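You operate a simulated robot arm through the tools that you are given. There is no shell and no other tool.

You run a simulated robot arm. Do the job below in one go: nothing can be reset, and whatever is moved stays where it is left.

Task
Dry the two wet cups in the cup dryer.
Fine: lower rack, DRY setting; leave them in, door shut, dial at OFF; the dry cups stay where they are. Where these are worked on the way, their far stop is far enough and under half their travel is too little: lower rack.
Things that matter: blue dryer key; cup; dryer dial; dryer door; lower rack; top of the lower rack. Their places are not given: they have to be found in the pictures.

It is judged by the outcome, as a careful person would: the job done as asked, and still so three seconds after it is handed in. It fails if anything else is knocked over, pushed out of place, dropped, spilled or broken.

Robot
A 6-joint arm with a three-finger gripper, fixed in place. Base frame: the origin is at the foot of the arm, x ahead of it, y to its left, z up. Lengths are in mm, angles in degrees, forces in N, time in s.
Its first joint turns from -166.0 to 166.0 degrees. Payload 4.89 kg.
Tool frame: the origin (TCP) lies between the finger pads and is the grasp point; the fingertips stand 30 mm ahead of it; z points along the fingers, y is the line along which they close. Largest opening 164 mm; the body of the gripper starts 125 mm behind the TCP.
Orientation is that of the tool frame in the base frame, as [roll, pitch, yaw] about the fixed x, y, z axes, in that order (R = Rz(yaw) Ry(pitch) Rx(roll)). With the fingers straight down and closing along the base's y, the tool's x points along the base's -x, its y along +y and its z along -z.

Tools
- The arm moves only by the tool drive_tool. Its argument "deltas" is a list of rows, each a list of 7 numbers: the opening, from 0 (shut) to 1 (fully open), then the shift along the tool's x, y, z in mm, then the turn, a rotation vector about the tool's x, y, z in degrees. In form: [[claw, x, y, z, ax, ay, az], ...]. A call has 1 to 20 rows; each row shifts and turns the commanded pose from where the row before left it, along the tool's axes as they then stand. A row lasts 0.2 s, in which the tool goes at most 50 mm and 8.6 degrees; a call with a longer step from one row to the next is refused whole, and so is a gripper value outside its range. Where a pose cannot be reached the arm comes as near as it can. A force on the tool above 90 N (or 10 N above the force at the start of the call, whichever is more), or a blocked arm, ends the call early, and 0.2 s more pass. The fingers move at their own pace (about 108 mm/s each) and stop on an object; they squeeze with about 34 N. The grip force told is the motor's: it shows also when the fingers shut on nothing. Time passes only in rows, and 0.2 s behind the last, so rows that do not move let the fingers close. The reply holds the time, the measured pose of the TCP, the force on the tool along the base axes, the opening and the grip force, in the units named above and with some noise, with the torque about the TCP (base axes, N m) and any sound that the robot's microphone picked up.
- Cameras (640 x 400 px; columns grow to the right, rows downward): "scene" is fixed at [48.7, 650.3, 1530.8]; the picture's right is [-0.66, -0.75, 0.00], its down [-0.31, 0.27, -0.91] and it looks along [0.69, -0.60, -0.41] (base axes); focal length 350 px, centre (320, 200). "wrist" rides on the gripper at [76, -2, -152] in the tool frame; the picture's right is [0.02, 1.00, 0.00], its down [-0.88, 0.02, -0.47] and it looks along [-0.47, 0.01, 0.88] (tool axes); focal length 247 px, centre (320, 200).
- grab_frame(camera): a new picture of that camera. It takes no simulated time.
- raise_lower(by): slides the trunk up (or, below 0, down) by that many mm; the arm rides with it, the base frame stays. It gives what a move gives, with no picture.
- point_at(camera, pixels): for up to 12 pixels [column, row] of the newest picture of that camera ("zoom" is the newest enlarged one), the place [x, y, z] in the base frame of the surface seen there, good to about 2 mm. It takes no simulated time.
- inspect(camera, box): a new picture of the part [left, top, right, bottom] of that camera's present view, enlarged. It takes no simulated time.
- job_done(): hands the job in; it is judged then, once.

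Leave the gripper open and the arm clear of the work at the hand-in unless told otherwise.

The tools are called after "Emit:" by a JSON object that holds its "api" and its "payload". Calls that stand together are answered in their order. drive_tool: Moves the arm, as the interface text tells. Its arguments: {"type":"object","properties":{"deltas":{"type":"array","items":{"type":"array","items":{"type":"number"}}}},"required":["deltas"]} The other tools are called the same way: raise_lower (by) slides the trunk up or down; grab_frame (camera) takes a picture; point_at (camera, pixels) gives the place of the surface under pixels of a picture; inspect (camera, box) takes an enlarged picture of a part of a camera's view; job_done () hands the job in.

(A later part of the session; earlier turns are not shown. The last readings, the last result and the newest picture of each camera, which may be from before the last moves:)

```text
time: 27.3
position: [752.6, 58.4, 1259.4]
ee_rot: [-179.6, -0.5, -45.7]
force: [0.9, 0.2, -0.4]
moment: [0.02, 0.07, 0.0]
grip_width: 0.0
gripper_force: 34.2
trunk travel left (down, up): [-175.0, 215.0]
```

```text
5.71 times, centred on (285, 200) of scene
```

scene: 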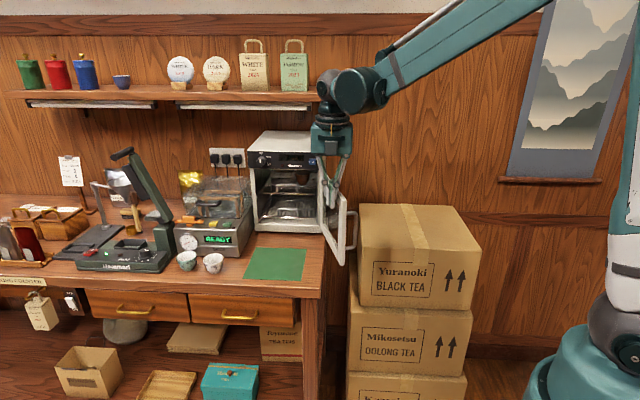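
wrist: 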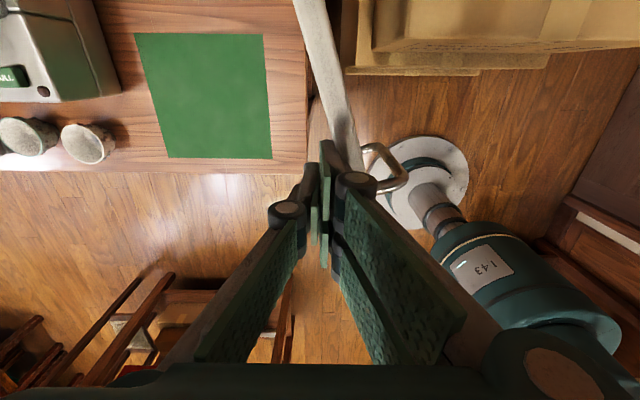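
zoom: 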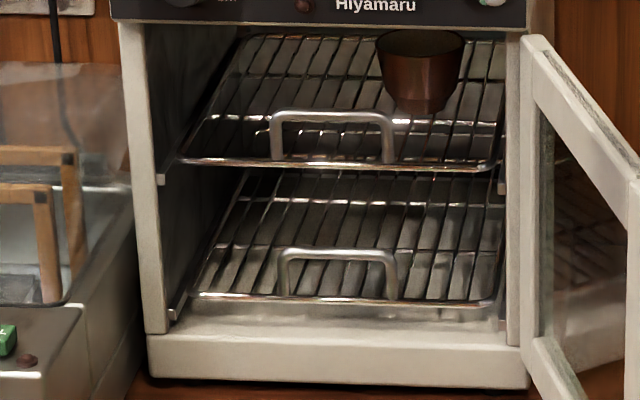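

Emit:
{"api": "point_at", "payload": {"camera": "zoom", "pixels": [[280, 285], [290, 255], [335, 253], [385, 258], [395, 285], [200, 297], [350, 301], [485, 306], [335, 117], [280, 150], [388, 150], [430, 165]]}}

Emit:
{"api": "point_at", "payload": {"camera": "zoom", "pixels": [[185, 160], [480, 165], [420, 55], [435, 105], [160, 180], [178, 310], [300, 345], [505, 300], [300, 370], [240, 200], [510, 180], [345, 183]]}}

Emit:
{"api": "point_at", "payload": {"camera": "zoom", "pixels": [[525, 45], [630, 190], [545, 60], [545, 350], [530, 330], [145, 325], [140, 40], [505, 230], [300, 330], [220, 290], [340, 210], [300, 240]]}}

```text
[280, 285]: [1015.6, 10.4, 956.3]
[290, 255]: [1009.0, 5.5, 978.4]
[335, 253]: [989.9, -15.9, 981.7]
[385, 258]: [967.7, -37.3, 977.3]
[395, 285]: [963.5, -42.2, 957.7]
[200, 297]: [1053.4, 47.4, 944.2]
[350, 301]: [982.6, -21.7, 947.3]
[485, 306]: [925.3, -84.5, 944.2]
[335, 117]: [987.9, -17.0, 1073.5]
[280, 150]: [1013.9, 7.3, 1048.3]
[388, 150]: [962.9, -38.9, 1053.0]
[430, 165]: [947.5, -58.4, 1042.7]
```

```text
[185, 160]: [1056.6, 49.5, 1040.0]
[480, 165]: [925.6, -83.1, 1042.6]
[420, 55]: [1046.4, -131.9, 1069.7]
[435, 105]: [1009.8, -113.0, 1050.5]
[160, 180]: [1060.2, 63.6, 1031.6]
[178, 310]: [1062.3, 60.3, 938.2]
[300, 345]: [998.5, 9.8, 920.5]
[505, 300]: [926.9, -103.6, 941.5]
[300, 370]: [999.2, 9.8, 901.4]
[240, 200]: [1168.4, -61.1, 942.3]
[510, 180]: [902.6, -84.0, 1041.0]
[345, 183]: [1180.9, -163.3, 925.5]
```

```text
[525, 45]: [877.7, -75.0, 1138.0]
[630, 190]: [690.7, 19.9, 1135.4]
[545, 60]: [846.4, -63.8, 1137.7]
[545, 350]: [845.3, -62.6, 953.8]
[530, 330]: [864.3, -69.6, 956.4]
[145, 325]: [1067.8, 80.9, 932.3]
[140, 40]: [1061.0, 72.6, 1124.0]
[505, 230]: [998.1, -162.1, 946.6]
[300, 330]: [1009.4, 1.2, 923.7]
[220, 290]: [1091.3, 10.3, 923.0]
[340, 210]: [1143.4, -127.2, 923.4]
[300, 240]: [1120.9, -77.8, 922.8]
```

The lower rack's pull is a loop: top bar at about (990,-16,978), 75 mm wide, too low for an upright finger, so I must grip its top bar with one finger above and one below. I turn the tool 90° about its axis, then tilt up 75° (15° below level).

Emit:
{"api": "drive_tool", "payload": {"deltas": [[0.122, 0, 0, 0, 0, 0, 8.182], [0.122, 0, 0, 0, 0, 0, 8.182], [0.122, 0, 0, 0, 0, 0, 8.182], [0.122, 0, 0, 0, 0, 0, 8.182], [0.122, 0, 0, 0, 0, 0, 8.182], [0.122, 0, 0, 0, 0, 0, 8.182], [0.122, 0, 0, 0, 0, 0, 8.182], [0.122, 0, 0, 0, 0, 0, 8.182], [0.122, 0, 0, 0, 0, 0, 8.182], [0.122, 0, 0, 0, 0, 0, 8.182], [0.122, 0, 0, 0, 0, 0, 7.5], [0.122, 0, 0, 0, 8.333, 0, 0], [0.122, 0, 0, 0, 8.333, 0, 0], [0.122, 0, 0, 0, 8.333, 0, 0], [0.122, 0, 0, 0, 8.333, 0, 0], [0.122, 0, 0, 0, 8.333, 0, 0], [0.122, 0, 0, 0, 8.333, 0, 0], [0.122, 0, 0, 0, 8.333, 0, 0], [0.122, 0, 0, 0, 8.333, 0, 0], [0.122, 0, 0, 0, 8.333, 0, 0]]}}

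Emit:
{"api": "grab_frame", "payload": {"camera": "scene"}}

Emit:
{"api": "grab_frame", "payload": {"camera": "wrist"}}

```text
time: 31.5
position: [751.3, 55.6, 1257.7]
ee_rot: [-104.4, 0.5, -134.9]
force: [-0.8, -1.0, 0.5]
moment: [0.04, -0.02, 0.13]
grip_width: 19.8
gripper_force: 0.0
trunk travel left (down, up): [-175.0, 215.0]
```

```text
taken
```

scene: 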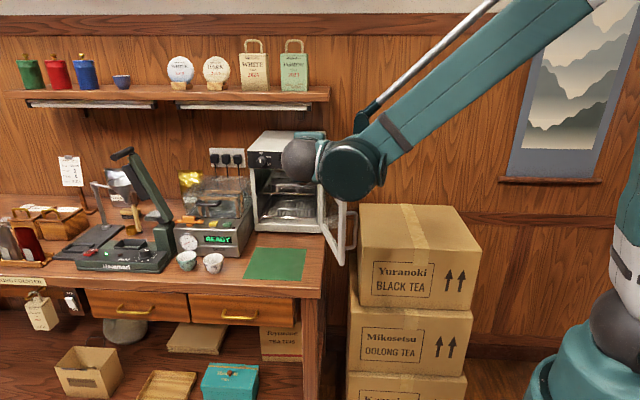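

```text
taken
```

wrist: 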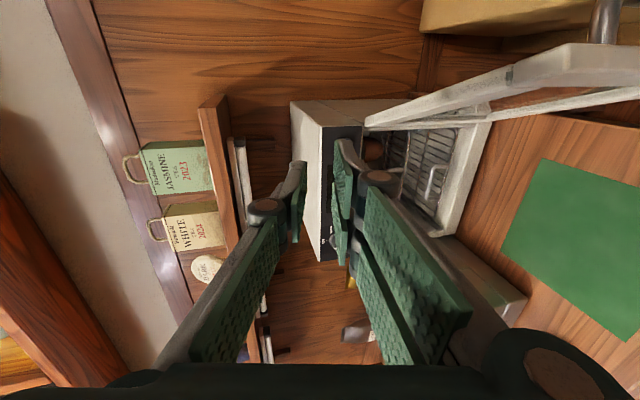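

Orientation is right. Before going in I measure where the wrist drum and ball are, since they must clear the open door.

Emit:
{"api": "inspect", "payload": {"camera": "scene", "box": [260, 110, 420, 270]}}

Emit:
{"api": "point_at", "payload": {"camera": "scene", "pixels": [[298, 158], [285, 160], [345, 178], [325, 175], [375, 180], [350, 198], [355, 142], [318, 205], [316, 135], [381, 165], [365, 150], [340, 240]]}}

```text
2.50 times, centred on (340, 190) of scene
```

zoom: 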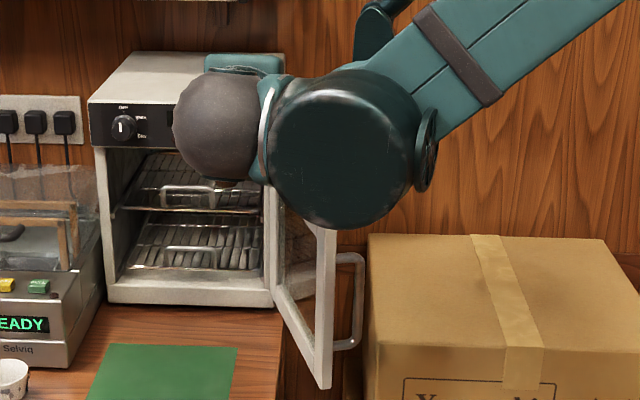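

```text
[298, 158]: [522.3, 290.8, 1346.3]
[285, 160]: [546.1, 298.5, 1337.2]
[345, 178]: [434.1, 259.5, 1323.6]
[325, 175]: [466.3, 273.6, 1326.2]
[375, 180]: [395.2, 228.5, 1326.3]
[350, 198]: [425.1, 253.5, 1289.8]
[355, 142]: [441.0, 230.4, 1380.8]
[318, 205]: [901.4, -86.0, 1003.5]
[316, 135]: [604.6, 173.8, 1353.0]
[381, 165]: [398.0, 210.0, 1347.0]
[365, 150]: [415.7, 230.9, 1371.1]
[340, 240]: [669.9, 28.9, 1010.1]
```

The ball sits 298 mm behind the TCP and the drum is nearer the robot; at the grip pose both stay ~70+ mm from the door. I move to the spot 100 mm before the rack's pull bar.

Emit:
{"api": "drive_tool", "payload": {"deltas": [[0.122, -16.54, 30.8, 24.46, 0, 0, 0], [0.122, -16.54, 30.8, 24.46, 0, 0, 0], [0.122, -16.54, 30.8, 24.46, 0, 0, 0], [0.122, -16.54, 30.8, 24.46, 0, 0, 0], [0.122, -16.54, 30.8, 24.46, 0, 0, 0], [0.122, -16.54, 30.8, 24.46, 0, 0, 0], [0.122, -16.54, 30.8, 24.46, 0, 0, 0]]}}

Emit:
{"api": "grab_frame", "payload": {"camera": "scene"}}

Emit:
{"api": "grab_frame", "payload": {"camera": "wrist"}}

```text
time: 33.1
position: [912.5, 57.5, 1006.5]
ee_rot: [-104.4, 0.5, -135.0]
force: [-1.6, -0.5, 1.8]
moment: [0.17, 0.1, 0.2]
grip_width: 20.3
gripper_force: 0.1
trunk travel left (down, up): [-175.0, 215.0]
```

```text
taken
```

scene: 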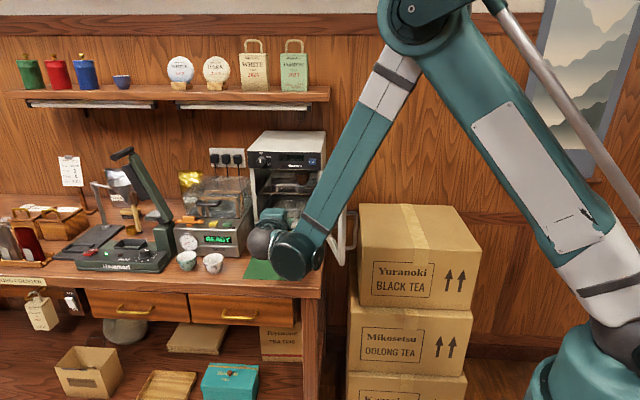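

```text
taken
```

wrist: 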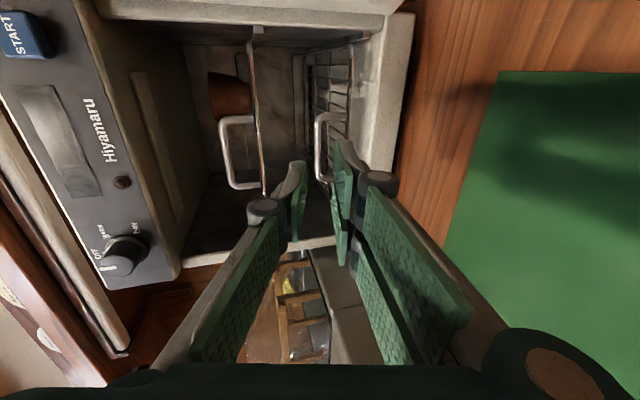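

In this view right = down: the lower pull loop (rows 112–180, column ≈320) lies ahead between the two fingers (columns 298 and 345). I check by zoom and measure the bar.

Emit:
{"api": "inspect", "payload": {"camera": "wrist", "box": [200, 60, 420, 260]}}

```text
2.00 times, centred on (310, 160) of wrist
```

zoom: 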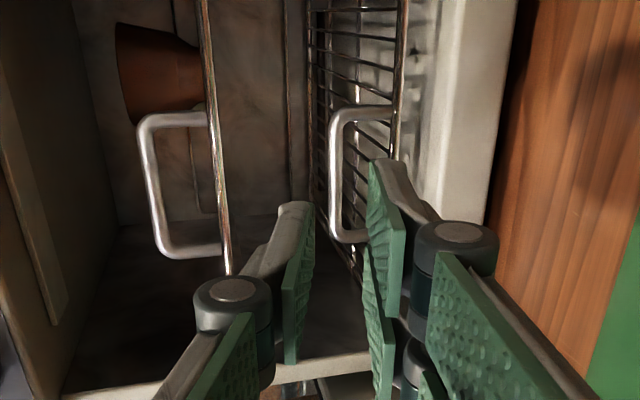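

Emit:
{"api": "point_at", "payload": {"camera": "zoom", "pixels": [[334, 150], [334, 180], [333, 210], [365, 112], [360, 238], [398, 100], [380, 112]]}}

```text
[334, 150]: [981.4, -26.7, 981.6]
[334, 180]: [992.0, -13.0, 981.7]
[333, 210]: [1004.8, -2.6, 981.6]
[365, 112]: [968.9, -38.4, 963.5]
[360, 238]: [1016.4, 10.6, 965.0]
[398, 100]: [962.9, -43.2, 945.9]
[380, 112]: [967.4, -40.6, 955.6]
```

Bar's top is at z≈981.6, center ≈978.5, right on the tool's line. Advance 75 mm, check.

Emit:
{"api": "drive_tool", "payload": {"deltas": [[0.122, -2.5, 0, 25, 0, 0, 0], [0.122, 0, 0, 25, 0, 0, 0], [0.122, 0, 0, 25, 0, 0, 0]]}}

Emit:
{"api": "inspect", "payload": {"camera": "wrist", "box": [200, 60, 420, 260]}}

```text
time: 33.9
position: [966.4, 7.7, 988.0]
ee_rot: [-104.5, 0.5, -134.9]
force: [-1.5, -0.2, 1.1]
moment: [0.08, 0.02, 0.02]
grip_width: 20.3
gripper_force: 0.0
trunk travel left (down, up): [-175.0, 215.0]
```

```text
2.00 times, centred on (310, 160) of wrist
```

zoom: 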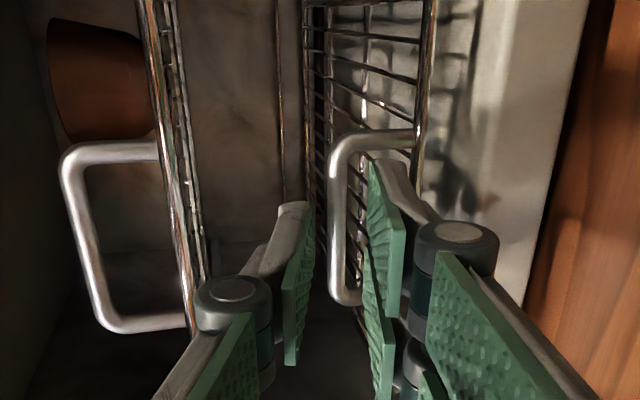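

The bar lies between the pads. 24 mm more, then close.

Emit:
{"api": "drive_tool", "payload": {"deltas": [[0.122, 0, 0, 12, 0, 0, 0], [0.122, 0, 0, 12, 0, 0, 0], [0.122, 0, 0, 0, 0, 0, 0]]}}

Emit:
{"api": "inspect", "payload": {"camera": "wrist", "box": [200, 60, 420, 260]}}

```text
time: 34.7
position: [984.6, -6.9, 981.7]
ee_rot: [-104.5, 0.4, -135.1]
force: [-5.3, -3.7, 0.4]
moment: [-0.04, 0.08, -0.04]
grip_width: 20.1
gripper_force: 0.4
trunk travel left (down, up): [-175.0, 215.0]
```

```text
2.00 times, centred on (310, 160) of wrist
```

zoom: 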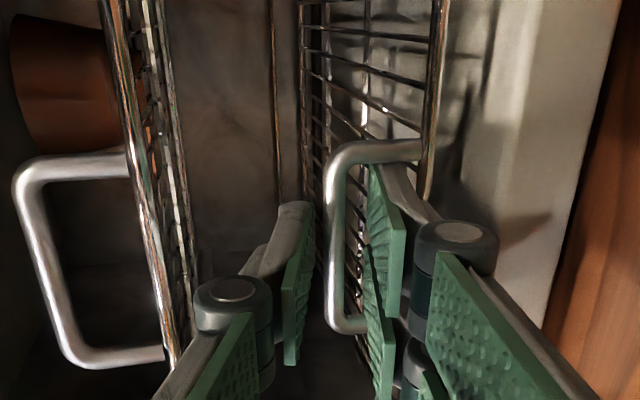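

Light side force only (≈6 N). Closing on the bar.

Emit:
{"api": "drive_tool", "payload": {"deltas": [[0, 0, 0, 0, 0, 0, 0], [0, 0, 0, 0, 0, 0, 0], [0, 0, 0, 0, 0, 0, 0]]}}

Emit:
{"api": "inspect", "payload": {"camera": "wrist", "box": [200, 60, 420, 260]}}

```text
time: 35.5
position: [984.5, -7.9, 982.0]
ee_rot: [-104.5, 0.4, -135.1]
force: [-6.2, -8.2, 6.6]
moment: [-0.26, 0.16, -0.37]
grip_width: 8.6
gripper_force: 44.8
trunk travel left (down, up): [-175.0, 215.0]
```

```text
2.00 times, centred on (310, 160) of wrist
```

zoom: 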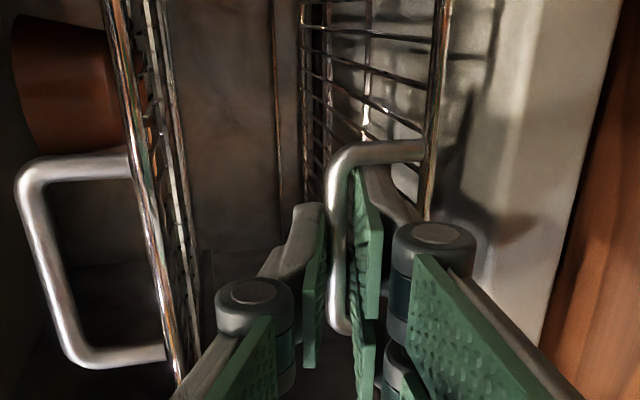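

Gripped (8.6 mm wide). I pull the rack straight out, 80 mm first.

Emit:
{"api": "drive_tool", "payload": {"deltas": [[0, 0, 2.49, -9.69, 0, 0, 0], [0, 0, 2.49, -9.69, 0, 0, 0], [0, 0, 2.49, -9.69, 0, 0, 0], [0, 0, 2.49, -9.69, 0, 0, 0], [0, 0, 2.49, -9.69, 0, 0, 0], [0, 0, 2.49, -9.69, 0, 0, 0], [0, 0, 2.49, -9.69, 0, 0, 0], [0, 0, 2.49, -9.69, 0, 0, 0]]}}

Emit:
{"api": "inspect", "payload": {"camera": "wrist", "box": [200, 60, 420, 260]}}

```text
time: 37.3
position: [927.4, 49.9, 981.9]
ee_rot: [-104.4, 0.5, -134.9]
force: [-9.1, -10.5, -15.7]
moment: [-0.56, 0.79, -0.56]
grip_width: 8.7
gripper_force: 44.6
trunk travel left (down, up): [-175.0, 215.0]
```

```text
2.00 times, centred on (310, 160) of wrist
```

zoom: 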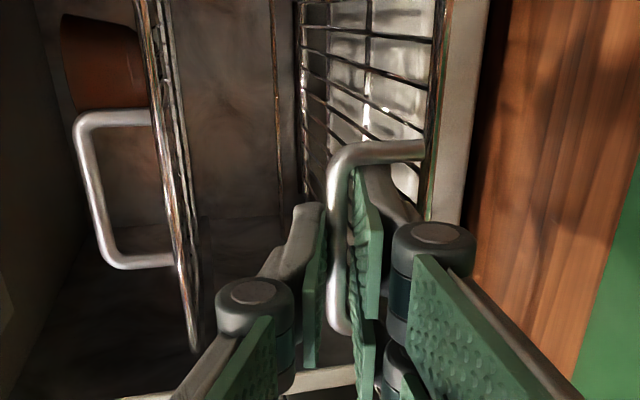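

Rack came out 80 mm with little force. Pull further until the stop.

Emit:
{"api": "drive_tool", "payload": {"deltas": [[0, 0, 2.49, -9.69, 0, 0, 0], [0, 0, 2.49, -9.69, 0, 0, 0], [0, 0, 2.49, -9.69, 0, 0, 0], [0, 0, 2.49, -9.69, 0, 0, 0]]}}

Emit:
{"api": "grab_frame", "payload": {"camera": "scene"}}

```text
time: 38.3
position: [898.5, 79.1, 981.5]
ee_rot: [-104.4, 0.5, -135.1]
force: [-12.8, -14.2, -7.0]
moment: [-0.75, 0.76, -0.65]
grip_width: 8.7
gripper_force: 44.8
trunk travel left (down, up): [-175.0, 215.0]
```

```text
taken
```

scene: 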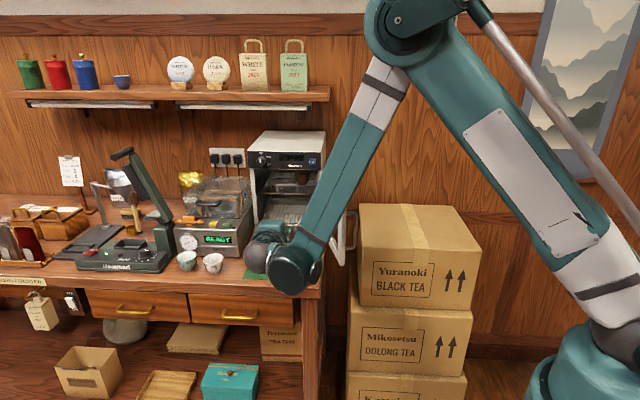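

122 mm out, still no stop. A few more small steps.

Emit:
{"api": "drive_tool", "payload": {"deltas": [[0, 0, 1.5, -5.81, 0, 0, 0], [0, 0, 1.5, -5.81, 0, 0, 0], [0, 0, 1.5, -5.81, 0, 0, 0]]}}

```text
time: 39.1
position: [884.9, 90.8, 982.6]
ee_rot: [-104.5, 0.5, -135.1]
force: [-16.6, -17.8, -23.3]
moment: [-0.35, 0.93, 0.31]
grip_width: 8.6
gripper_force: 45.0
trunk travel left (down, up): [-175.0, 215.0]
```

No stop yet (140 mm). I continue in small steps, easing sideways a little to relieve the side force.

Emit:
{"api": "drive_tool", "payload": {"deltas": [[0, 1.5, 1.5, -5.81, 0, 0, 0], [0, 1, 1.5, -5.81, 0, 0, 0], [0, 0, 1.5, -5.81, 0, 0, 0]]}}

Emit:
{"api": "inspect", "payload": {"camera": "scene", "box": [235, 120, 375, 300]}}

Emit:
{"api": "grab_frame", "payload": {"camera": "wrist"}}

```text
time: 39.9
position: [872.4, 102.3, 982.6]
ee_rot: [-104.5, 0.4, -134.9]
force: [9.9, 8.6, -5.3]
moment: [-0.15, 0.39, 1.02]
grip_width: 8.9
gripper_force: 45.4
trunk travel left (down, up): [-175.0, 215.0]
```

```text
2.22 times, centred on (305, 210) of scene
```

zoom: 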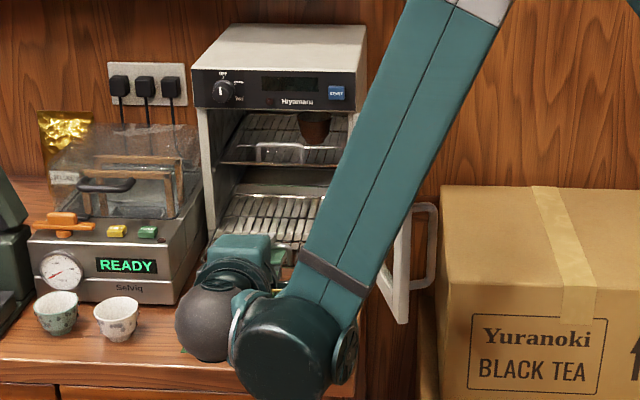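

```text
taken
```

wrist: 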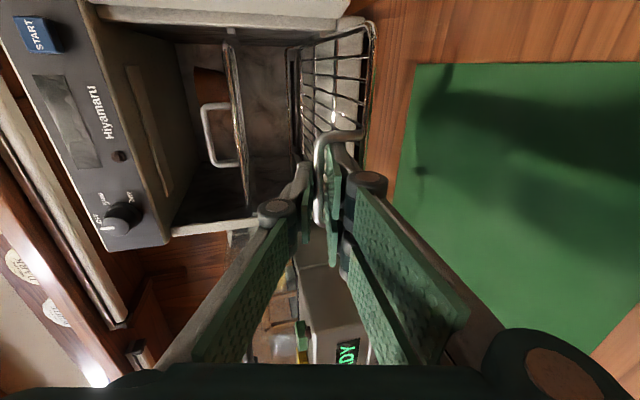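

Rack is out 157 mm, no stop felt, and about 145 mm of it is outside the dryer — plenty. I let go of the bar and back straight out.

Emit:
{"api": "drive_tool", "payload": {"deltas": [[0.122, 0, 0, 0, 0, 0, 0], [0.122, 0, 0, 0, 0, 0, 0], [0.122, 0, 0, -15, 0, 0, 0], [0.122, 0, 0, -30, 0, 0, 0], [0.122, 0, 0, -40, 0, 0, 0], [0.122, 0, 0, -40, 0, 0, 0]]}}

Emit:
{"api": "grab_frame", "payload": {"camera": "wrist"}}

Emit:
{"api": "inspect", "payload": {"camera": "scene", "box": [235, 120, 375, 300]}}

```text
time: 41.3
position: [787.0, 188.5, 1012.0]
ee_rot: [-104.5, 0.5, -135.2]
force: [1.2, -0.1, -0.1]
moment: [-0.04, -0.03, -0.11]
grip_width: 19.8
gripper_force: 0.1
trunk travel left (down, up): [-175.0, 215.0]
```

```text
taken
```

wrist: 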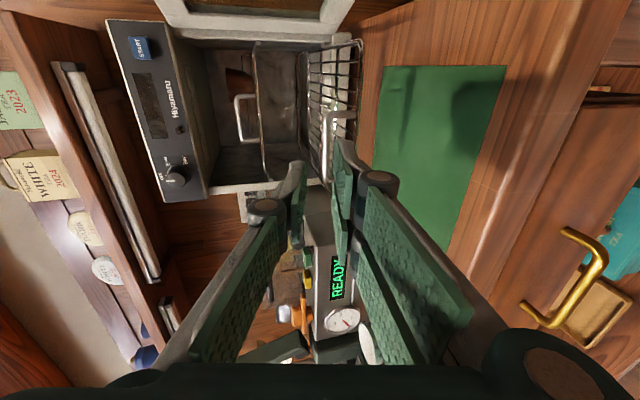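

```text
2.22 times, centred on (305, 210) of scene
```

zoom: 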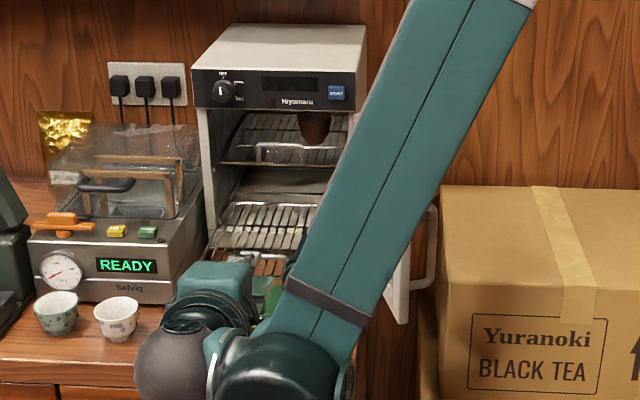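

The rack stays out. I rise 150 mm and turn the tool back to camera-up (−90° about its axis).

Emit:
{"api": "drive_tool", "payload": {"deltas": [[0.3, 0, -36.3, -9.3, 0, 0, 0], [0.3, 0, -36.3, -9.3, 0, 0, 0], [0.3, 0, -36.3, -9.3, 0, 0, 0], [0.3, 0, -36.3, -9.3, 0, 0, 0], [0.5, 0, 0, 0, 0, 0, -8.182], [0.5, 0, 0, 0, 0, 0, -8.182], [0.5, 0, 0, 0, 0, 0, -8.182], [0.5, 0, 0, 0, 0, 0, -8.182], [0.5, 0, 0, 0, 0, 0, -8.182], [0.5, 0, 0, 0, 0, 0, -8.182], [0.5, 0, 0, 0, 0, 0, -8.182], [0.5, 0, 0, 0, 0, 0, -8.182], [0.5, 0, 0, 0, 0, 0, -8.182], [0.5, 0, 0, 0, 0, 0, -8.182], [0.5, 0, 0, 0, 0, 0, -8.182]]}}

Emit:
{"api": "grab_frame", "payload": {"camera": "wrist"}}

Emit:
{"api": "grab_frame", "payload": {"camera": "scene"}}

```text
time: 44.5
position: [784.7, 186.9, 1163.5]
ee_rot: [-178.4, -75.6, -46.6]
force: [-0.1, 0.8, 0.1]
moment: [0.0, -0.01, 0.0]
grip_width: 82.0
gripper_force: 0.1
trunk travel left (down, up): [-175.0, 215.0]
```

```text
taken
```

wrist: 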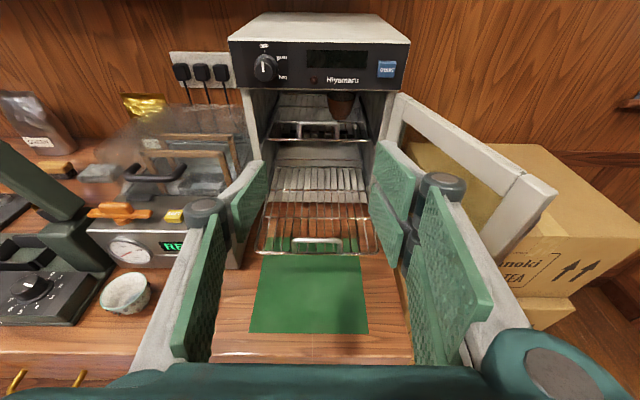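

```text
taken
```

scene: 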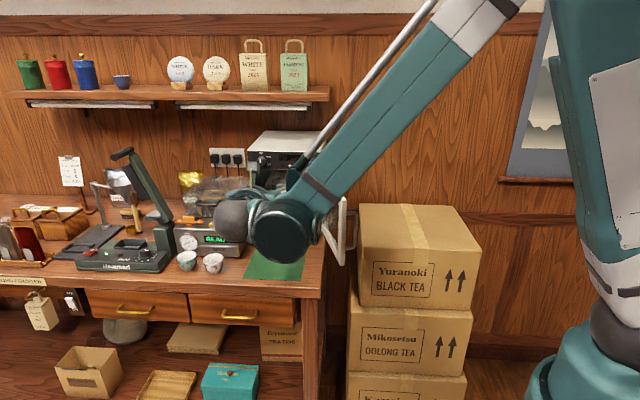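

The rack is visible in the wrist view. I zoom and measure it.

Emit:
{"api": "inspect", "payload": {"camera": "wrist", "box": [235, 140, 400, 270]}}

```text
3.08 times, centred on (318, 205) of wrist
```

zoom: 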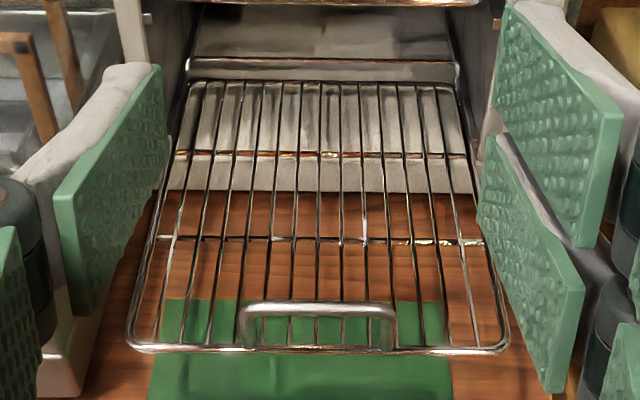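

Emit:
{"api": "point_at", "payload": {"camera": "zoom", "pixels": [[135, 347], [315, 350], [500, 350], [318, 306], [245, 330], [390, 325], [180, 153], [325, 155], [465, 156], [325, 240], [195, 85], [450, 85]]}}

Emit:
{"api": "point_at", "payload": {"camera": "zoom", "pixels": [[173, 238], [480, 242], [195, 200], [430, 200], [270, 200], [362, 200], [240, 190], [400, 270], [225, 270], [470, 270], [300, 120], [380, 62]]}}

```text
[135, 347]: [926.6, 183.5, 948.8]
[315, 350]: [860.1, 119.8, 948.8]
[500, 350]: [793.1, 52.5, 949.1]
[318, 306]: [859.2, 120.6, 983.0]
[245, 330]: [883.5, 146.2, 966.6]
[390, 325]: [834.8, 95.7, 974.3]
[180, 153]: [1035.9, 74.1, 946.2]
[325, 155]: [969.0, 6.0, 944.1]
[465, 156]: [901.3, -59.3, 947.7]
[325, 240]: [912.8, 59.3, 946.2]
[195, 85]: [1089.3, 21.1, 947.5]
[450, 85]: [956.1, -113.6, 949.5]
```

```text
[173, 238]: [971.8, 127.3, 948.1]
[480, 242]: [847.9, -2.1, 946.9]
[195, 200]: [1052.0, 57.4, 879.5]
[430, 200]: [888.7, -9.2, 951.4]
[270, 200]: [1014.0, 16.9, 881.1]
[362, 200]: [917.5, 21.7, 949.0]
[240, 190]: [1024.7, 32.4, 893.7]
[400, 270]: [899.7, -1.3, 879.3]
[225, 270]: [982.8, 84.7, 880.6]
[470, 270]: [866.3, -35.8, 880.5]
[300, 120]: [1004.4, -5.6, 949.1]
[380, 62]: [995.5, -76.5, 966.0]
```

The rack now sits with its front at n≈−524 (about 187 mm out), top of the wires z≈949, level. Next I turn to yaw ≈ −20° and tilt 30° nose-down for taking the cups.

Emit:
{"api": "drive_tool", "payload": {"deltas": [[0.5, 0, 0, 0, 6.3, 0, -1.62], [0.5, 0, 0, 0, 6.3, 0, -1.62], [0.5, 0, 0, 0, 6.3, 0, -1.62], [0.5, 0, 0, 0, 6.3, 0, -1.62], [0.5, 0, 0, 0, 0, -7.8, 0], [0.5, 0, 0, 0, 0, -7.8, 0]]}}

Emit:
{"api": "grab_frame", "payload": {"camera": "wrist"}}

```text
time: 45.9
position: [784.6, 187.0, 1163.2]
ee_rot: [-178.9, -60.1, -19.9]
force: [0.9, 0.6, -0.1]
moment: [-0.01, 0.01, -0.07]
grip_width: 81.7
gripper_force: 0.0
trunk travel left (down, up): [-175.0, 215.0]
```

```text
taken
```

wrist: 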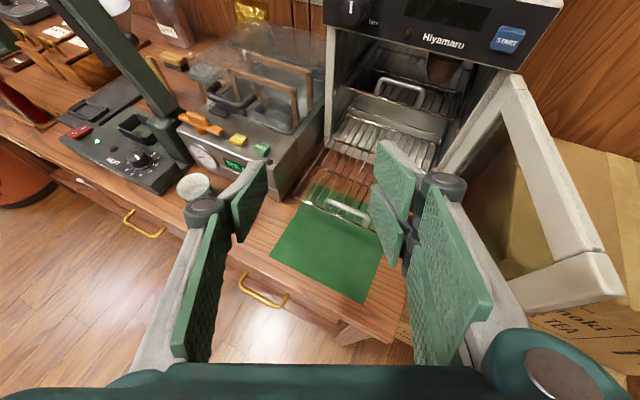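

Pose is good: yaw −19.9°, 30° nose-down. White cup center ≈ (949,298.5), rim z≈924.5. I move to a spot 120 mm back along the tool line from its grasp point.

Emit:
{"api": "drive_tool", "payload": {"deltas": [[0.5, -25.9, -26.8, 17.3, 0, 0, 0], [0.5, -25.9, -26.8, 17.3, 0, 0, 0], [0.5, -25.9, -26.8, 17.3, 0, 0, 0], [0.5, -25.9, -26.8, 17.3, 0, 0, 0], [0.5, -25.9, -26.8, 17.3, 0, 0, 0], [0.5, -25.9, -26.8, 17.3, 0, 0, 0]]}}

Emit:
{"api": "grab_frame", "payload": {"camera": "wrist"}}

Emit:
{"api": "grab_frame", "payload": {"camera": "scene"}}

```text
time: 47.3
position: [849.1, 335.8, 980.0]
ee_rot: [-178.8, -60.1, -20.0]
force: [-0.6, -1.1, 2.0]
moment: [0.09, 0.09, 0.18]
grip_width: 81.9
gripper_force: 0.0
trunk travel left (down, up): [-175.0, 215.0]
```

```text
taken
```

wrist: 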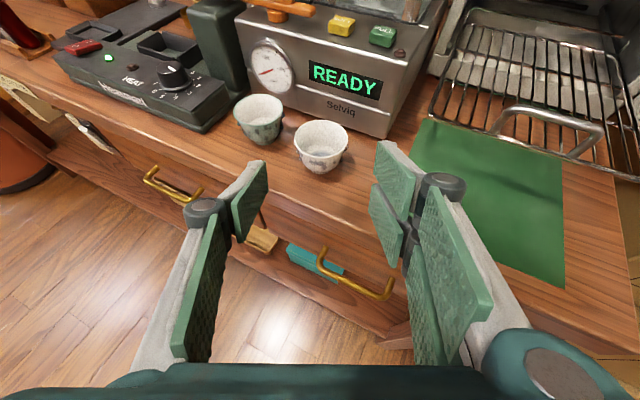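

```text
taken
```

scene: 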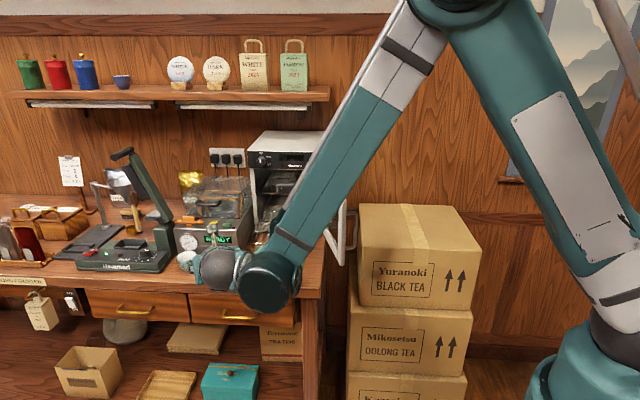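

White cup shows at (322,145) in the wrist view, centred between the fingers. I measure both rims from here.

Emit:
{"api": "inspect", "payload": {"camera": "wrist", "box": [220, 80, 360, 190]}}

```text
3.64 times, centred on (290, 135) of wrist
```

zoom: 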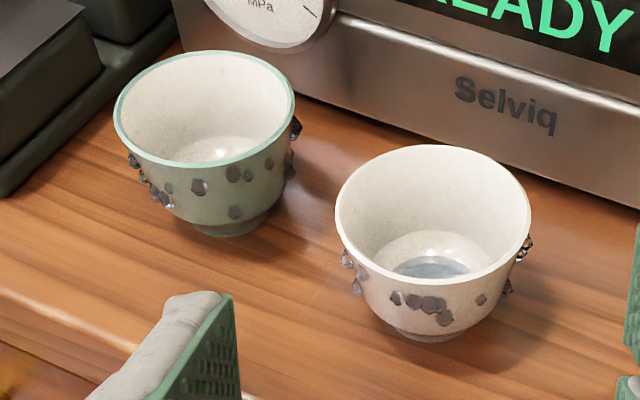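

Emit:
{"api": "point_at", "payload": {"camera": "zoom", "pixels": [[338, 205], [527, 232], [430, 147], [430, 283], [372, 160], [500, 165], [115, 110], [292, 105], [205, 53], [205, 165], [430, 268], [425, 335]]}}

```text
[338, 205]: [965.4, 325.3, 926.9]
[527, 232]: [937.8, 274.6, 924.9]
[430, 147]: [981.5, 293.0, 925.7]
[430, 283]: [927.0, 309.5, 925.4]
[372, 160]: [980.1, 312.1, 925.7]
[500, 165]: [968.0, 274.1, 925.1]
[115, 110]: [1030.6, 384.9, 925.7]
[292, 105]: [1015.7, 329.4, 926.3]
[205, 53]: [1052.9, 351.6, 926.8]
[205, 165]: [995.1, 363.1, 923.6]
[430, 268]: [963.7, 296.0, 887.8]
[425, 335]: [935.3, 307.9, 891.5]
```

White cup center ≈ (953.5,299.5), rim radius 29; green ≈ (1023.5,357.5). I advance 100 mm along the tool, fingers 82 mm open, then check.

Emit:
{"api": "drive_tool", "payload": {"deltas": [[0.5, 0.5, -1.4, 25, 0, 0, 0], [0.5, 0, 0, 25, 0, 0, 0], [0.5, 0, 0, 25, 0, 0, 0], [0.5, 0, 0, 25, 0, 0, 0]]}}

Emit:
{"api": "grab_frame", "payload": {"camera": "wrist"}}

```text
time: 48.3
position: [932.7, 307.7, 930.1]
ee_rot: [-178.9, -60.2, -19.9]
force: [-0.7, 0.4, 0.3]
moment: [0.03, 0.0, 0.0]
grip_width: 81.9
gripper_force: 0.0
trunk travel left (down, up): [-175.0, 215.0]
```

```text
taken
```

wrist: 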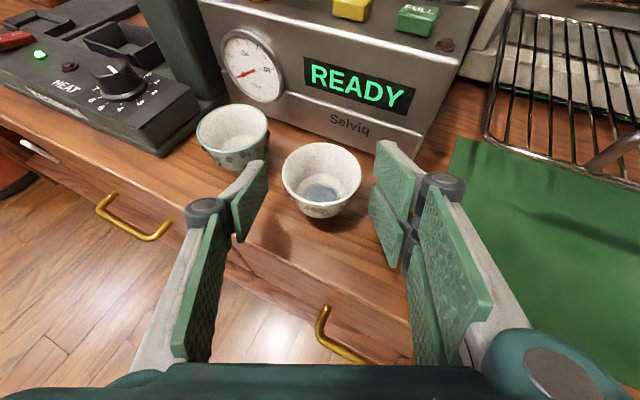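

Cup is centred between the pads. Last 26 mm.

Emit:
{"api": "drive_tool", "payload": {"deltas": [[0.5, 0, 0.3, 13, 0, 0, 0], [0.5, 0, 0.3, 13, 0, 0, 0], [0.5, 0, 0, 0, 0, 0, 0]]}}

Emit:
{"api": "grab_frame", "payload": {"camera": "wrist"}}

```text
time: 49.1
position: [951.9, 300.3, 918.0]
ee_rot: [-178.9, -60.3, -19.9]
force: [-13.9, -4.4, 32.4]
moment: [-1.59, 0.85, -0.7]
grip_width: 90.2
gripper_force: 7.9
trunk travel left (down, up): [-175.0, 215.0]
```

```text
taken
```

wrist: 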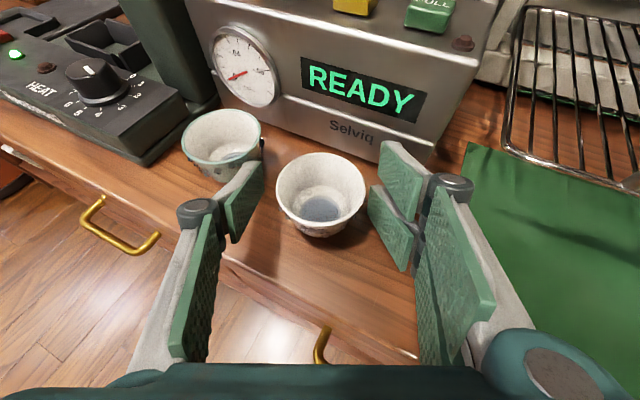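

A 32 N upward push with the right-hand finger forced outward: it seems to touch the counter. I lift 12 mm straight up and measure the finger shape with the wrist camera.

Emit:
{"api": "drive_tool", "payload": {"deltas": [[0.5, 10.4, 0, -6, 0, 0, 0], [0.5, 0, 0, 0, 0, 0, 0]]}}

Emit:
{"api": "grab_frame", "payload": {"camera": "wrist"}}

Emit:
{"api": "inspect", "payload": {"camera": "wrist", "box": [150, 100, 510, 325]}}

```text
time: 49.7
position: [955.0, 300.7, 928.2]
ee_rot: [-178.9, -60.1, -20.1]
force: [-0.7, -0.1, 0.9]
moment: [-0.02, 0.02, 0.02]
grip_width: 82.1
gripper_force: 0.0
trunk travel left (down, up): [-175.0, 215.0]
```

```text
taken
```

wrist: 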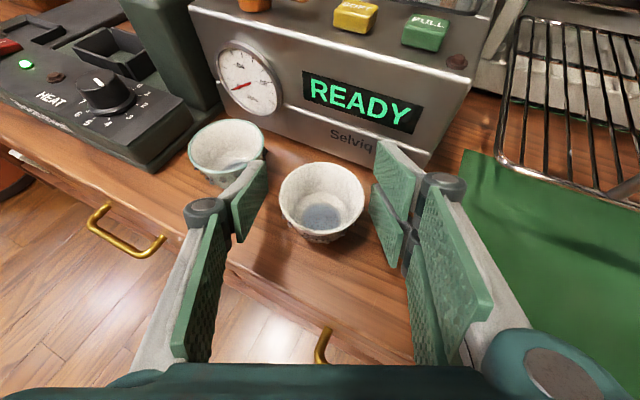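

```text
1.78 times, centred on (330, 212) of wrist
```

zoom: 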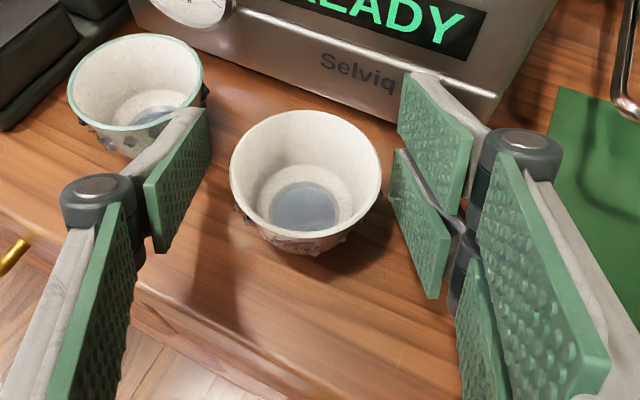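

The gripper's right side really has two fingers, one above the other; the left one finger. I measure their pad corners.

Emit:
{"api": "point_at", "payload": {"camera": "zoom", "pixels": [[408, 82], [402, 135], [463, 150], [455, 205], [397, 155], [395, 205], [443, 240], [434, 292], [203, 113], [206, 155], [150, 190], [157, 248]]}}

Emit:
{"api": "point_at", "payload": {"camera": "zoom", "pixels": [[500, 160], [480, 250], [95, 185], [520, 140], [465, 260], [470, 220], [515, 250], [470, 330], [115, 215], [110, 250], [430, 85], [180, 120]]}}

```text
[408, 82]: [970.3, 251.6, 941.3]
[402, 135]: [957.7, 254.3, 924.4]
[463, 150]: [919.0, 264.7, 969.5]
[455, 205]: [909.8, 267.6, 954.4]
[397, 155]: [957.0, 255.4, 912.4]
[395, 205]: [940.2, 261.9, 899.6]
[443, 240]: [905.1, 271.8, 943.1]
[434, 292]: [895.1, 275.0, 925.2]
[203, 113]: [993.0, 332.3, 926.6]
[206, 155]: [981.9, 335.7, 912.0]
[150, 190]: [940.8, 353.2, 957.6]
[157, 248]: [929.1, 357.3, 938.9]
```

```text
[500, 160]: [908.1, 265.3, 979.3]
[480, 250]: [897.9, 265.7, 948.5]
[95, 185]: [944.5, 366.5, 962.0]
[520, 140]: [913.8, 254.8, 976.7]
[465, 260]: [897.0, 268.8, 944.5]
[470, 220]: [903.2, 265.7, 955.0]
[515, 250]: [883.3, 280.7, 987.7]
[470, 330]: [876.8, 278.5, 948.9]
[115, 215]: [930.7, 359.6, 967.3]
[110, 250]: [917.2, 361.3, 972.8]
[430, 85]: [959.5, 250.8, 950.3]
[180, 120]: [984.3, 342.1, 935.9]
```

Right pair spans ±30 mm across, so at 30° tilt its lower corner met the counter. I tilt to 45° nose-down and stay a little higher (TCP z≈933), then re-measure the cup.

Emit:
{"api": "drive_tool", "payload": {"deltas": [[0.5, 4.3, 0, -2.5, 0, 0, 0], [0.5, 0, 0, 0, 0, -7.5, 0], [0.5, 0, 0, 0, 0, -7.5, 0], [0.5, 0, 0, 0, 0, 0, 0]]}}

Emit:
{"api": "inspect", "payload": {"camera": "wrist", "box": [180, 80, 440, 270]}}

```text
time: 50.7
position: [952.4, 299.3, 932.9]
ee_rot: [-179.3, -45.1, -19.6]
force: [-0.1, -0.2, -0.2]
moment: [0.02, 0.01, 0.0]
grip_width: 81.9
gripper_force: 0.0
trunk travel left (down, up): [-175.0, 215.0]
```

```text
2.11 times, centred on (310, 175) of wrist
```

zoom: 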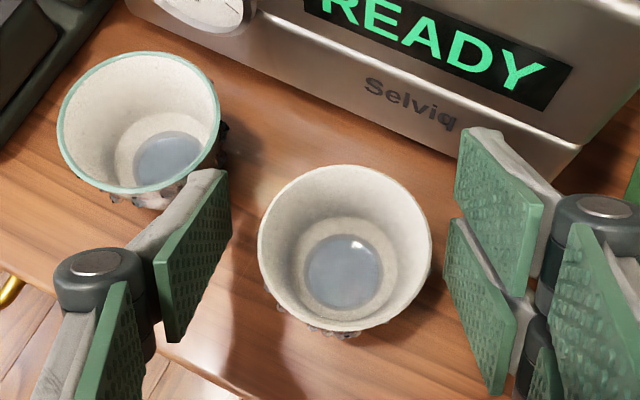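

There is a bit of water in each cup, so they must stay upright. I re-measure the white rim and finger tips.

Emit:
{"api": "point_at", "payload": {"camera": "zoom", "pixels": [[261, 250], [428, 240], [340, 168], [350, 327], [280, 195], [410, 195], [228, 175], [230, 235], [462, 135], [457, 190], [448, 225], [446, 280]]}}

```text
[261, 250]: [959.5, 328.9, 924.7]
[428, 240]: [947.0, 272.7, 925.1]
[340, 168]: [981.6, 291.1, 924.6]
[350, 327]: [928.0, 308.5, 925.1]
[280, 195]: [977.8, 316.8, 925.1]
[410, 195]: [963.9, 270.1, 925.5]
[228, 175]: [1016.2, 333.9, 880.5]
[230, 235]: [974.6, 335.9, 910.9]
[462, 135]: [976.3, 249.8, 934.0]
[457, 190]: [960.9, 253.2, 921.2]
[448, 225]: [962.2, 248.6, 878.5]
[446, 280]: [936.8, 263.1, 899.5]
```

Cup unmoved, center (954,300.2). I centre the tool by 1–2 mm and close gently in stages.

Emit:
{"api": "drive_tool", "payload": {"deltas": [[0.5, 1.4, -1.4, 1.4, 0, 0, 0], [0.42, 0, 0, 0, 0, 0, 0], [0.38, 0, 0, 0, 0, 0, 0], [0.36, 0, 0, 0, 0, 0, 0], [0.34, 0, 0, 0, 0, 0, 0], [0.3, 0, 0, 0, 0, 0, 0], [0.3, 0, 0, 0, 0, 0, 0]]}}

Emit:
{"api": "grab_frame", "payload": {"camera": "wrist"}}

```text
time: 52.3
position: [954.9, 301.7, 932.5]
ee_rot: [-179.3, -45.3, -19.5]
force: [0.2, 0.3, -0.6]
moment: [-0.01, -0.03, 0.01]
grip_width: 53.0
gripper_force: 34.4
trunk travel left (down, up): [-175.0, 215.0]
```

```text
taken
```

wrist: 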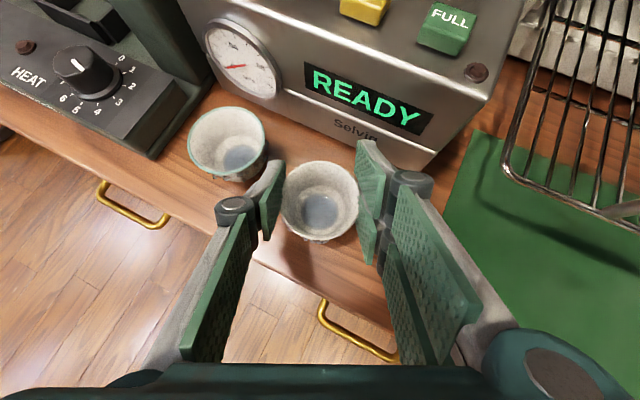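

It stopped at 53 mm with 34 N: holding. I zoom to see the hold before lifting.

Emit:
{"api": "inspect", "payload": {"camera": "wrist", "box": [220, 110, 420, 270]}}

```text
2.50 times, centred on (320, 190) of wrist
```

zoom: 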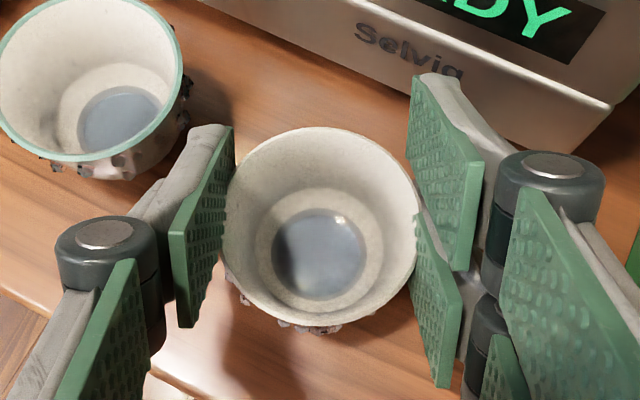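

The rim is seated in the notch between the two right pads; a steady hold. I lift slowly 10 mm and check.

Emit:
{"api": "drive_tool", "payload": {"deltas": [[0.2, 0, 0, 0, 0, 0, 0], [0.2, 2.1, 0, -2.1, 0, 0, 0], [0.2, 2.1, 0, -2.1, 0, 0, 0], [0.2, 2.9, 0, -2.9, 0, 0, 0]]}}

Emit:
{"api": "inspect", "payload": {"camera": "wrist", "box": [220, 110, 420, 270]}}

Emit:
{"api": "inspect", "payload": {"camera": "scene", "box": [160, 220, 260, 300]}}

```text
time: 53.3
position: [956.9, 302.6, 943.8]
ee_rot: [-179.3, -45.1, -19.5]
force: [0.4, -0.4, -0.5]
moment: [-0.03, -0.01, 0.02]
grip_width: 52.6
gripper_force: 34.3
trunk travel left (down, up): [-175.0, 215.0]
```

```text
2.50 times, centred on (320, 190) of wrist
```

zoom: 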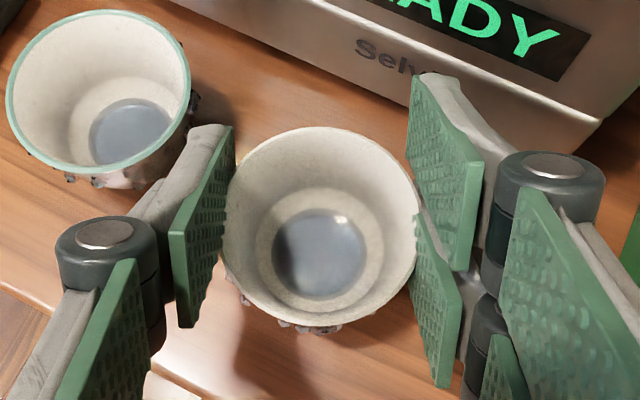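

```text
5.00 times, centred on (210, 260) of scene
```

zoom: 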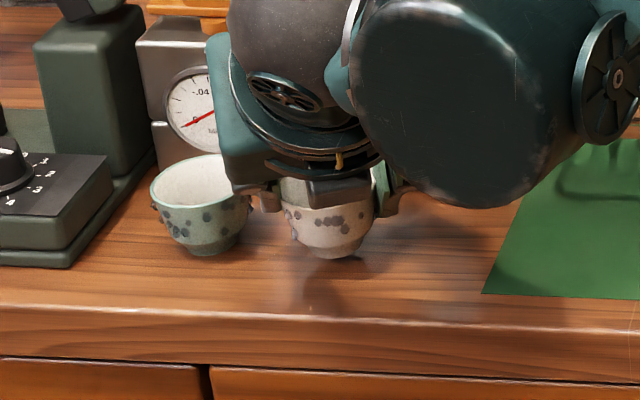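

White cup rides up with the fingers. I lift on straight up to z≈1060.

Emit:
{"api": "drive_tool", "payload": {"deltas": [[0.2, 7, 0, -7, 0, 0, 0], [0.2, 12, 0, -12, 0, 0, 0], [0.2, 16, 0, -16, 0, 0, 0], [0.2, 16, 0, -16, 0, 0, 0], [0.2, 16, 0, -16, 0, 0, 0], [0.2, 10, 0, -10, 0, 0, 0], [0.2, 5, 0, -5, 0, 0, 0]]}}

Emit:
{"api": "inspect", "payload": {"camera": "wrist", "box": [180, 80, 460, 270]}}

```text
time: 54.9
position: [956.6, 302.1, 1061.3]
ee_rot: [-179.3, -45.2, -19.4]
force: [-0.2, -0.3, -0.8]
moment: [0.04, 0.01, 0.02]
grip_width: 32.9
gripper_force: 0.0
trunk travel left (down, up): [-175.0, 215.0]
```

```text
2.11 times, centred on (320, 175) of wrist
```

zoom: 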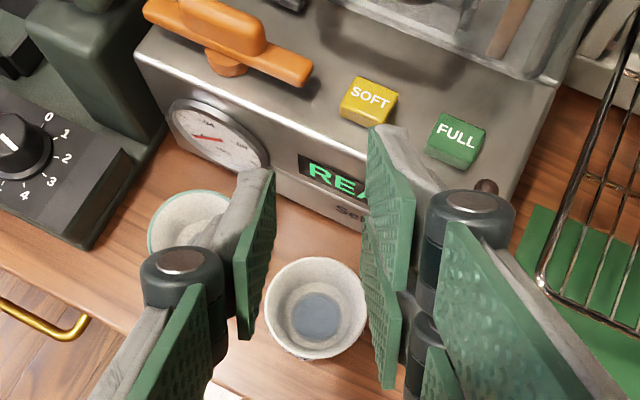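

The cup slipped out (fingers went to 33 mm). I look where it is now.

Emit:
{"api": "grab_frame", "payload": {"camera": "scene"}}

Emit:
{"api": "inspect", "payload": {"camera": "scene", "box": [160, 220, 260, 300]}}

Emit:
{"api": "grab_frame", "payload": {"camera": "wrist"}}

```text
taken
```

scene: 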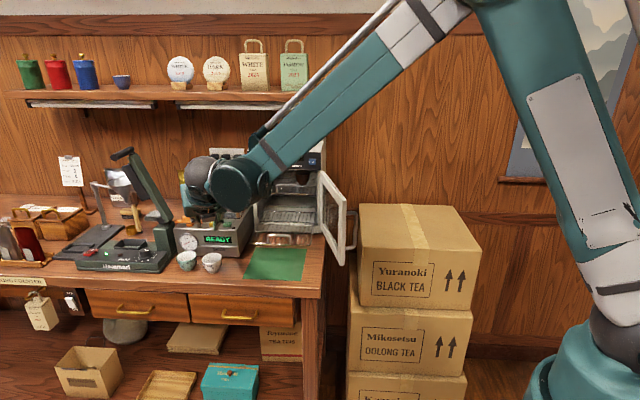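

```text
5.00 times, centred on (210, 260) of scene
```

zoom: 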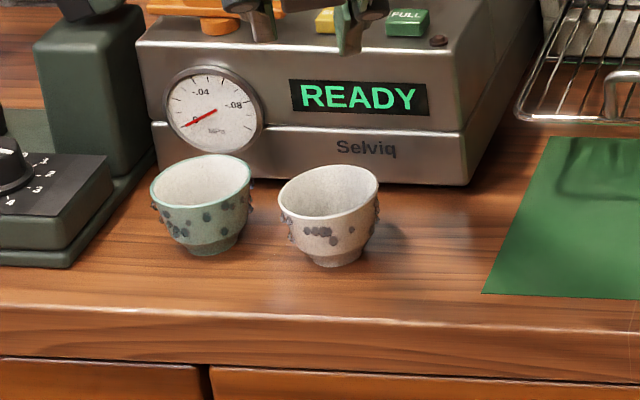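

```text
taken
```

wrist: 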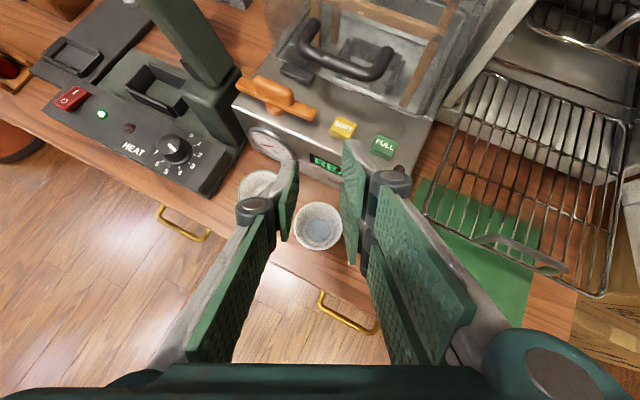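

The white cup is standing upright on the counter where it was; nothing tipped. The hold was off the pads' middle. I open, tilt steeper (60° nose-down) and will grip with the rim at the middle of the pads, then lift slower. First re-measure.

Emit:
{"api": "drive_tool", "payload": {"deltas": [[0.5, 0, 0, 0, 0, 0, 0], [0.5, 0, 0, 0, 0, -7.5, 0], [0.5, 0, 0, 0, 0, -7.5, 0], [0.5, 0, 0, 0, 0, 0, 0]]}}

Emit:
{"api": "grab_frame", "payload": {"camera": "wrist"}}

Emit:
{"api": "inspect", "payload": {"camera": "wrist", "box": [220, 130, 400, 270]}}

```text
time: 55.9
position: [955.5, 299.9, 1060.3]
ee_rot: [-179.3, -30.1, -19.2]
force: [0.9, -0.3, -0.5]
moment: [0.0, -0.01, -0.06]
grip_width: 81.9
gripper_force: 0.1
trunk travel left (down, up): [-175.0, 215.0]
```

```text
taken
```

wrist: 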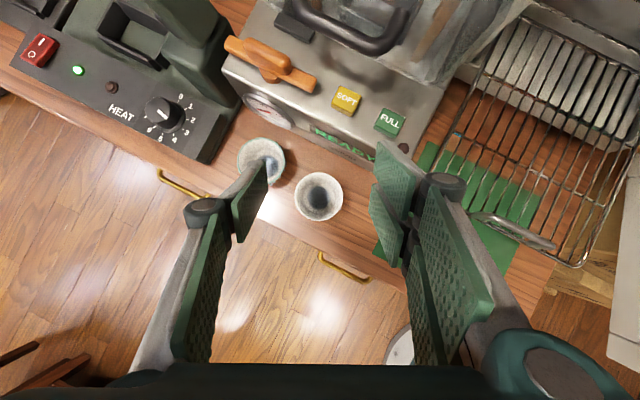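

```text
2.86 times, centred on (310, 200) of wrist
```

zoom: 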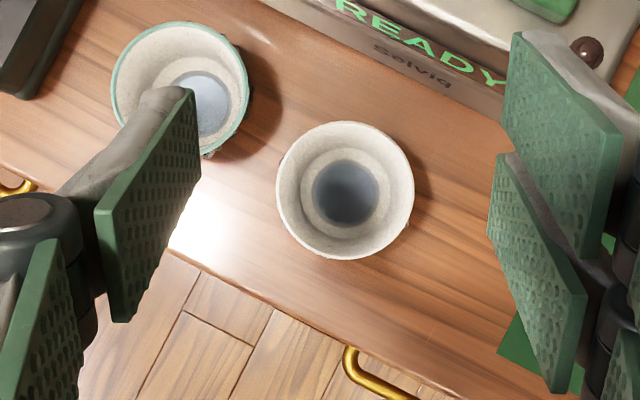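

Emit:
{"api": "point_at", "payload": {"camera": "zoom", "pixels": [[279, 190], [411, 190], [345, 124], [345, 257], [298, 144], [392, 144], [298, 236], [392, 236], [345, 195], [218, 29], [245, 90], [113, 90]]}}

```text
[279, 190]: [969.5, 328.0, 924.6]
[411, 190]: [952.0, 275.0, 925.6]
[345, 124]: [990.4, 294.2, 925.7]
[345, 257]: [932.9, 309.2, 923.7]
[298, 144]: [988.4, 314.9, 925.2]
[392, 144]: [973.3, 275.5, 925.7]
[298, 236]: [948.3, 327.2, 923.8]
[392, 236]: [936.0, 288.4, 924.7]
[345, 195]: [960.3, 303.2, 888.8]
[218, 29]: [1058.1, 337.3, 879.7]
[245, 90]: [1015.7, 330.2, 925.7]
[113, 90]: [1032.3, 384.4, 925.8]
```

The cup slid 7 mm forward, to (961.3,301.5). To keep the left finger away from the green cup I turn to yaw −45° (fingers along the line of the two cups), opening 74 mm.

Emit:
{"api": "drive_tool", "payload": {"deltas": [[0.45, 0, 0, 0, -3.235, 0, 5.58], [0.45, 0, 0, 0, -3.235, 0, 5.58], [0.45, 0, 0, 0, -3.235, 0, 5.58], [0.45, 0, 0, 0, -3.235, 0, 5.58]]}}

Emit:
{"api": "grab_frame", "payload": {"camera": "wrist"}}

```text
time: 56.9
position: [955.7, 301.1, 1060.1]
ee_rot: [-179.3, -29.9, -45.2]
force: [-0.5, 0.0, 1.0]
moment: [0.07, -0.06, 0.02]
grip_width: 73.8
gripper_force: 0.1
trunk travel left (down, up): [-175.0, 215.0]
```

```text
taken
```

wrist: 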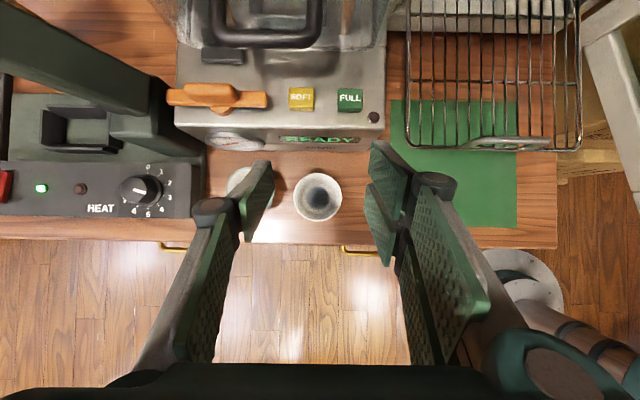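

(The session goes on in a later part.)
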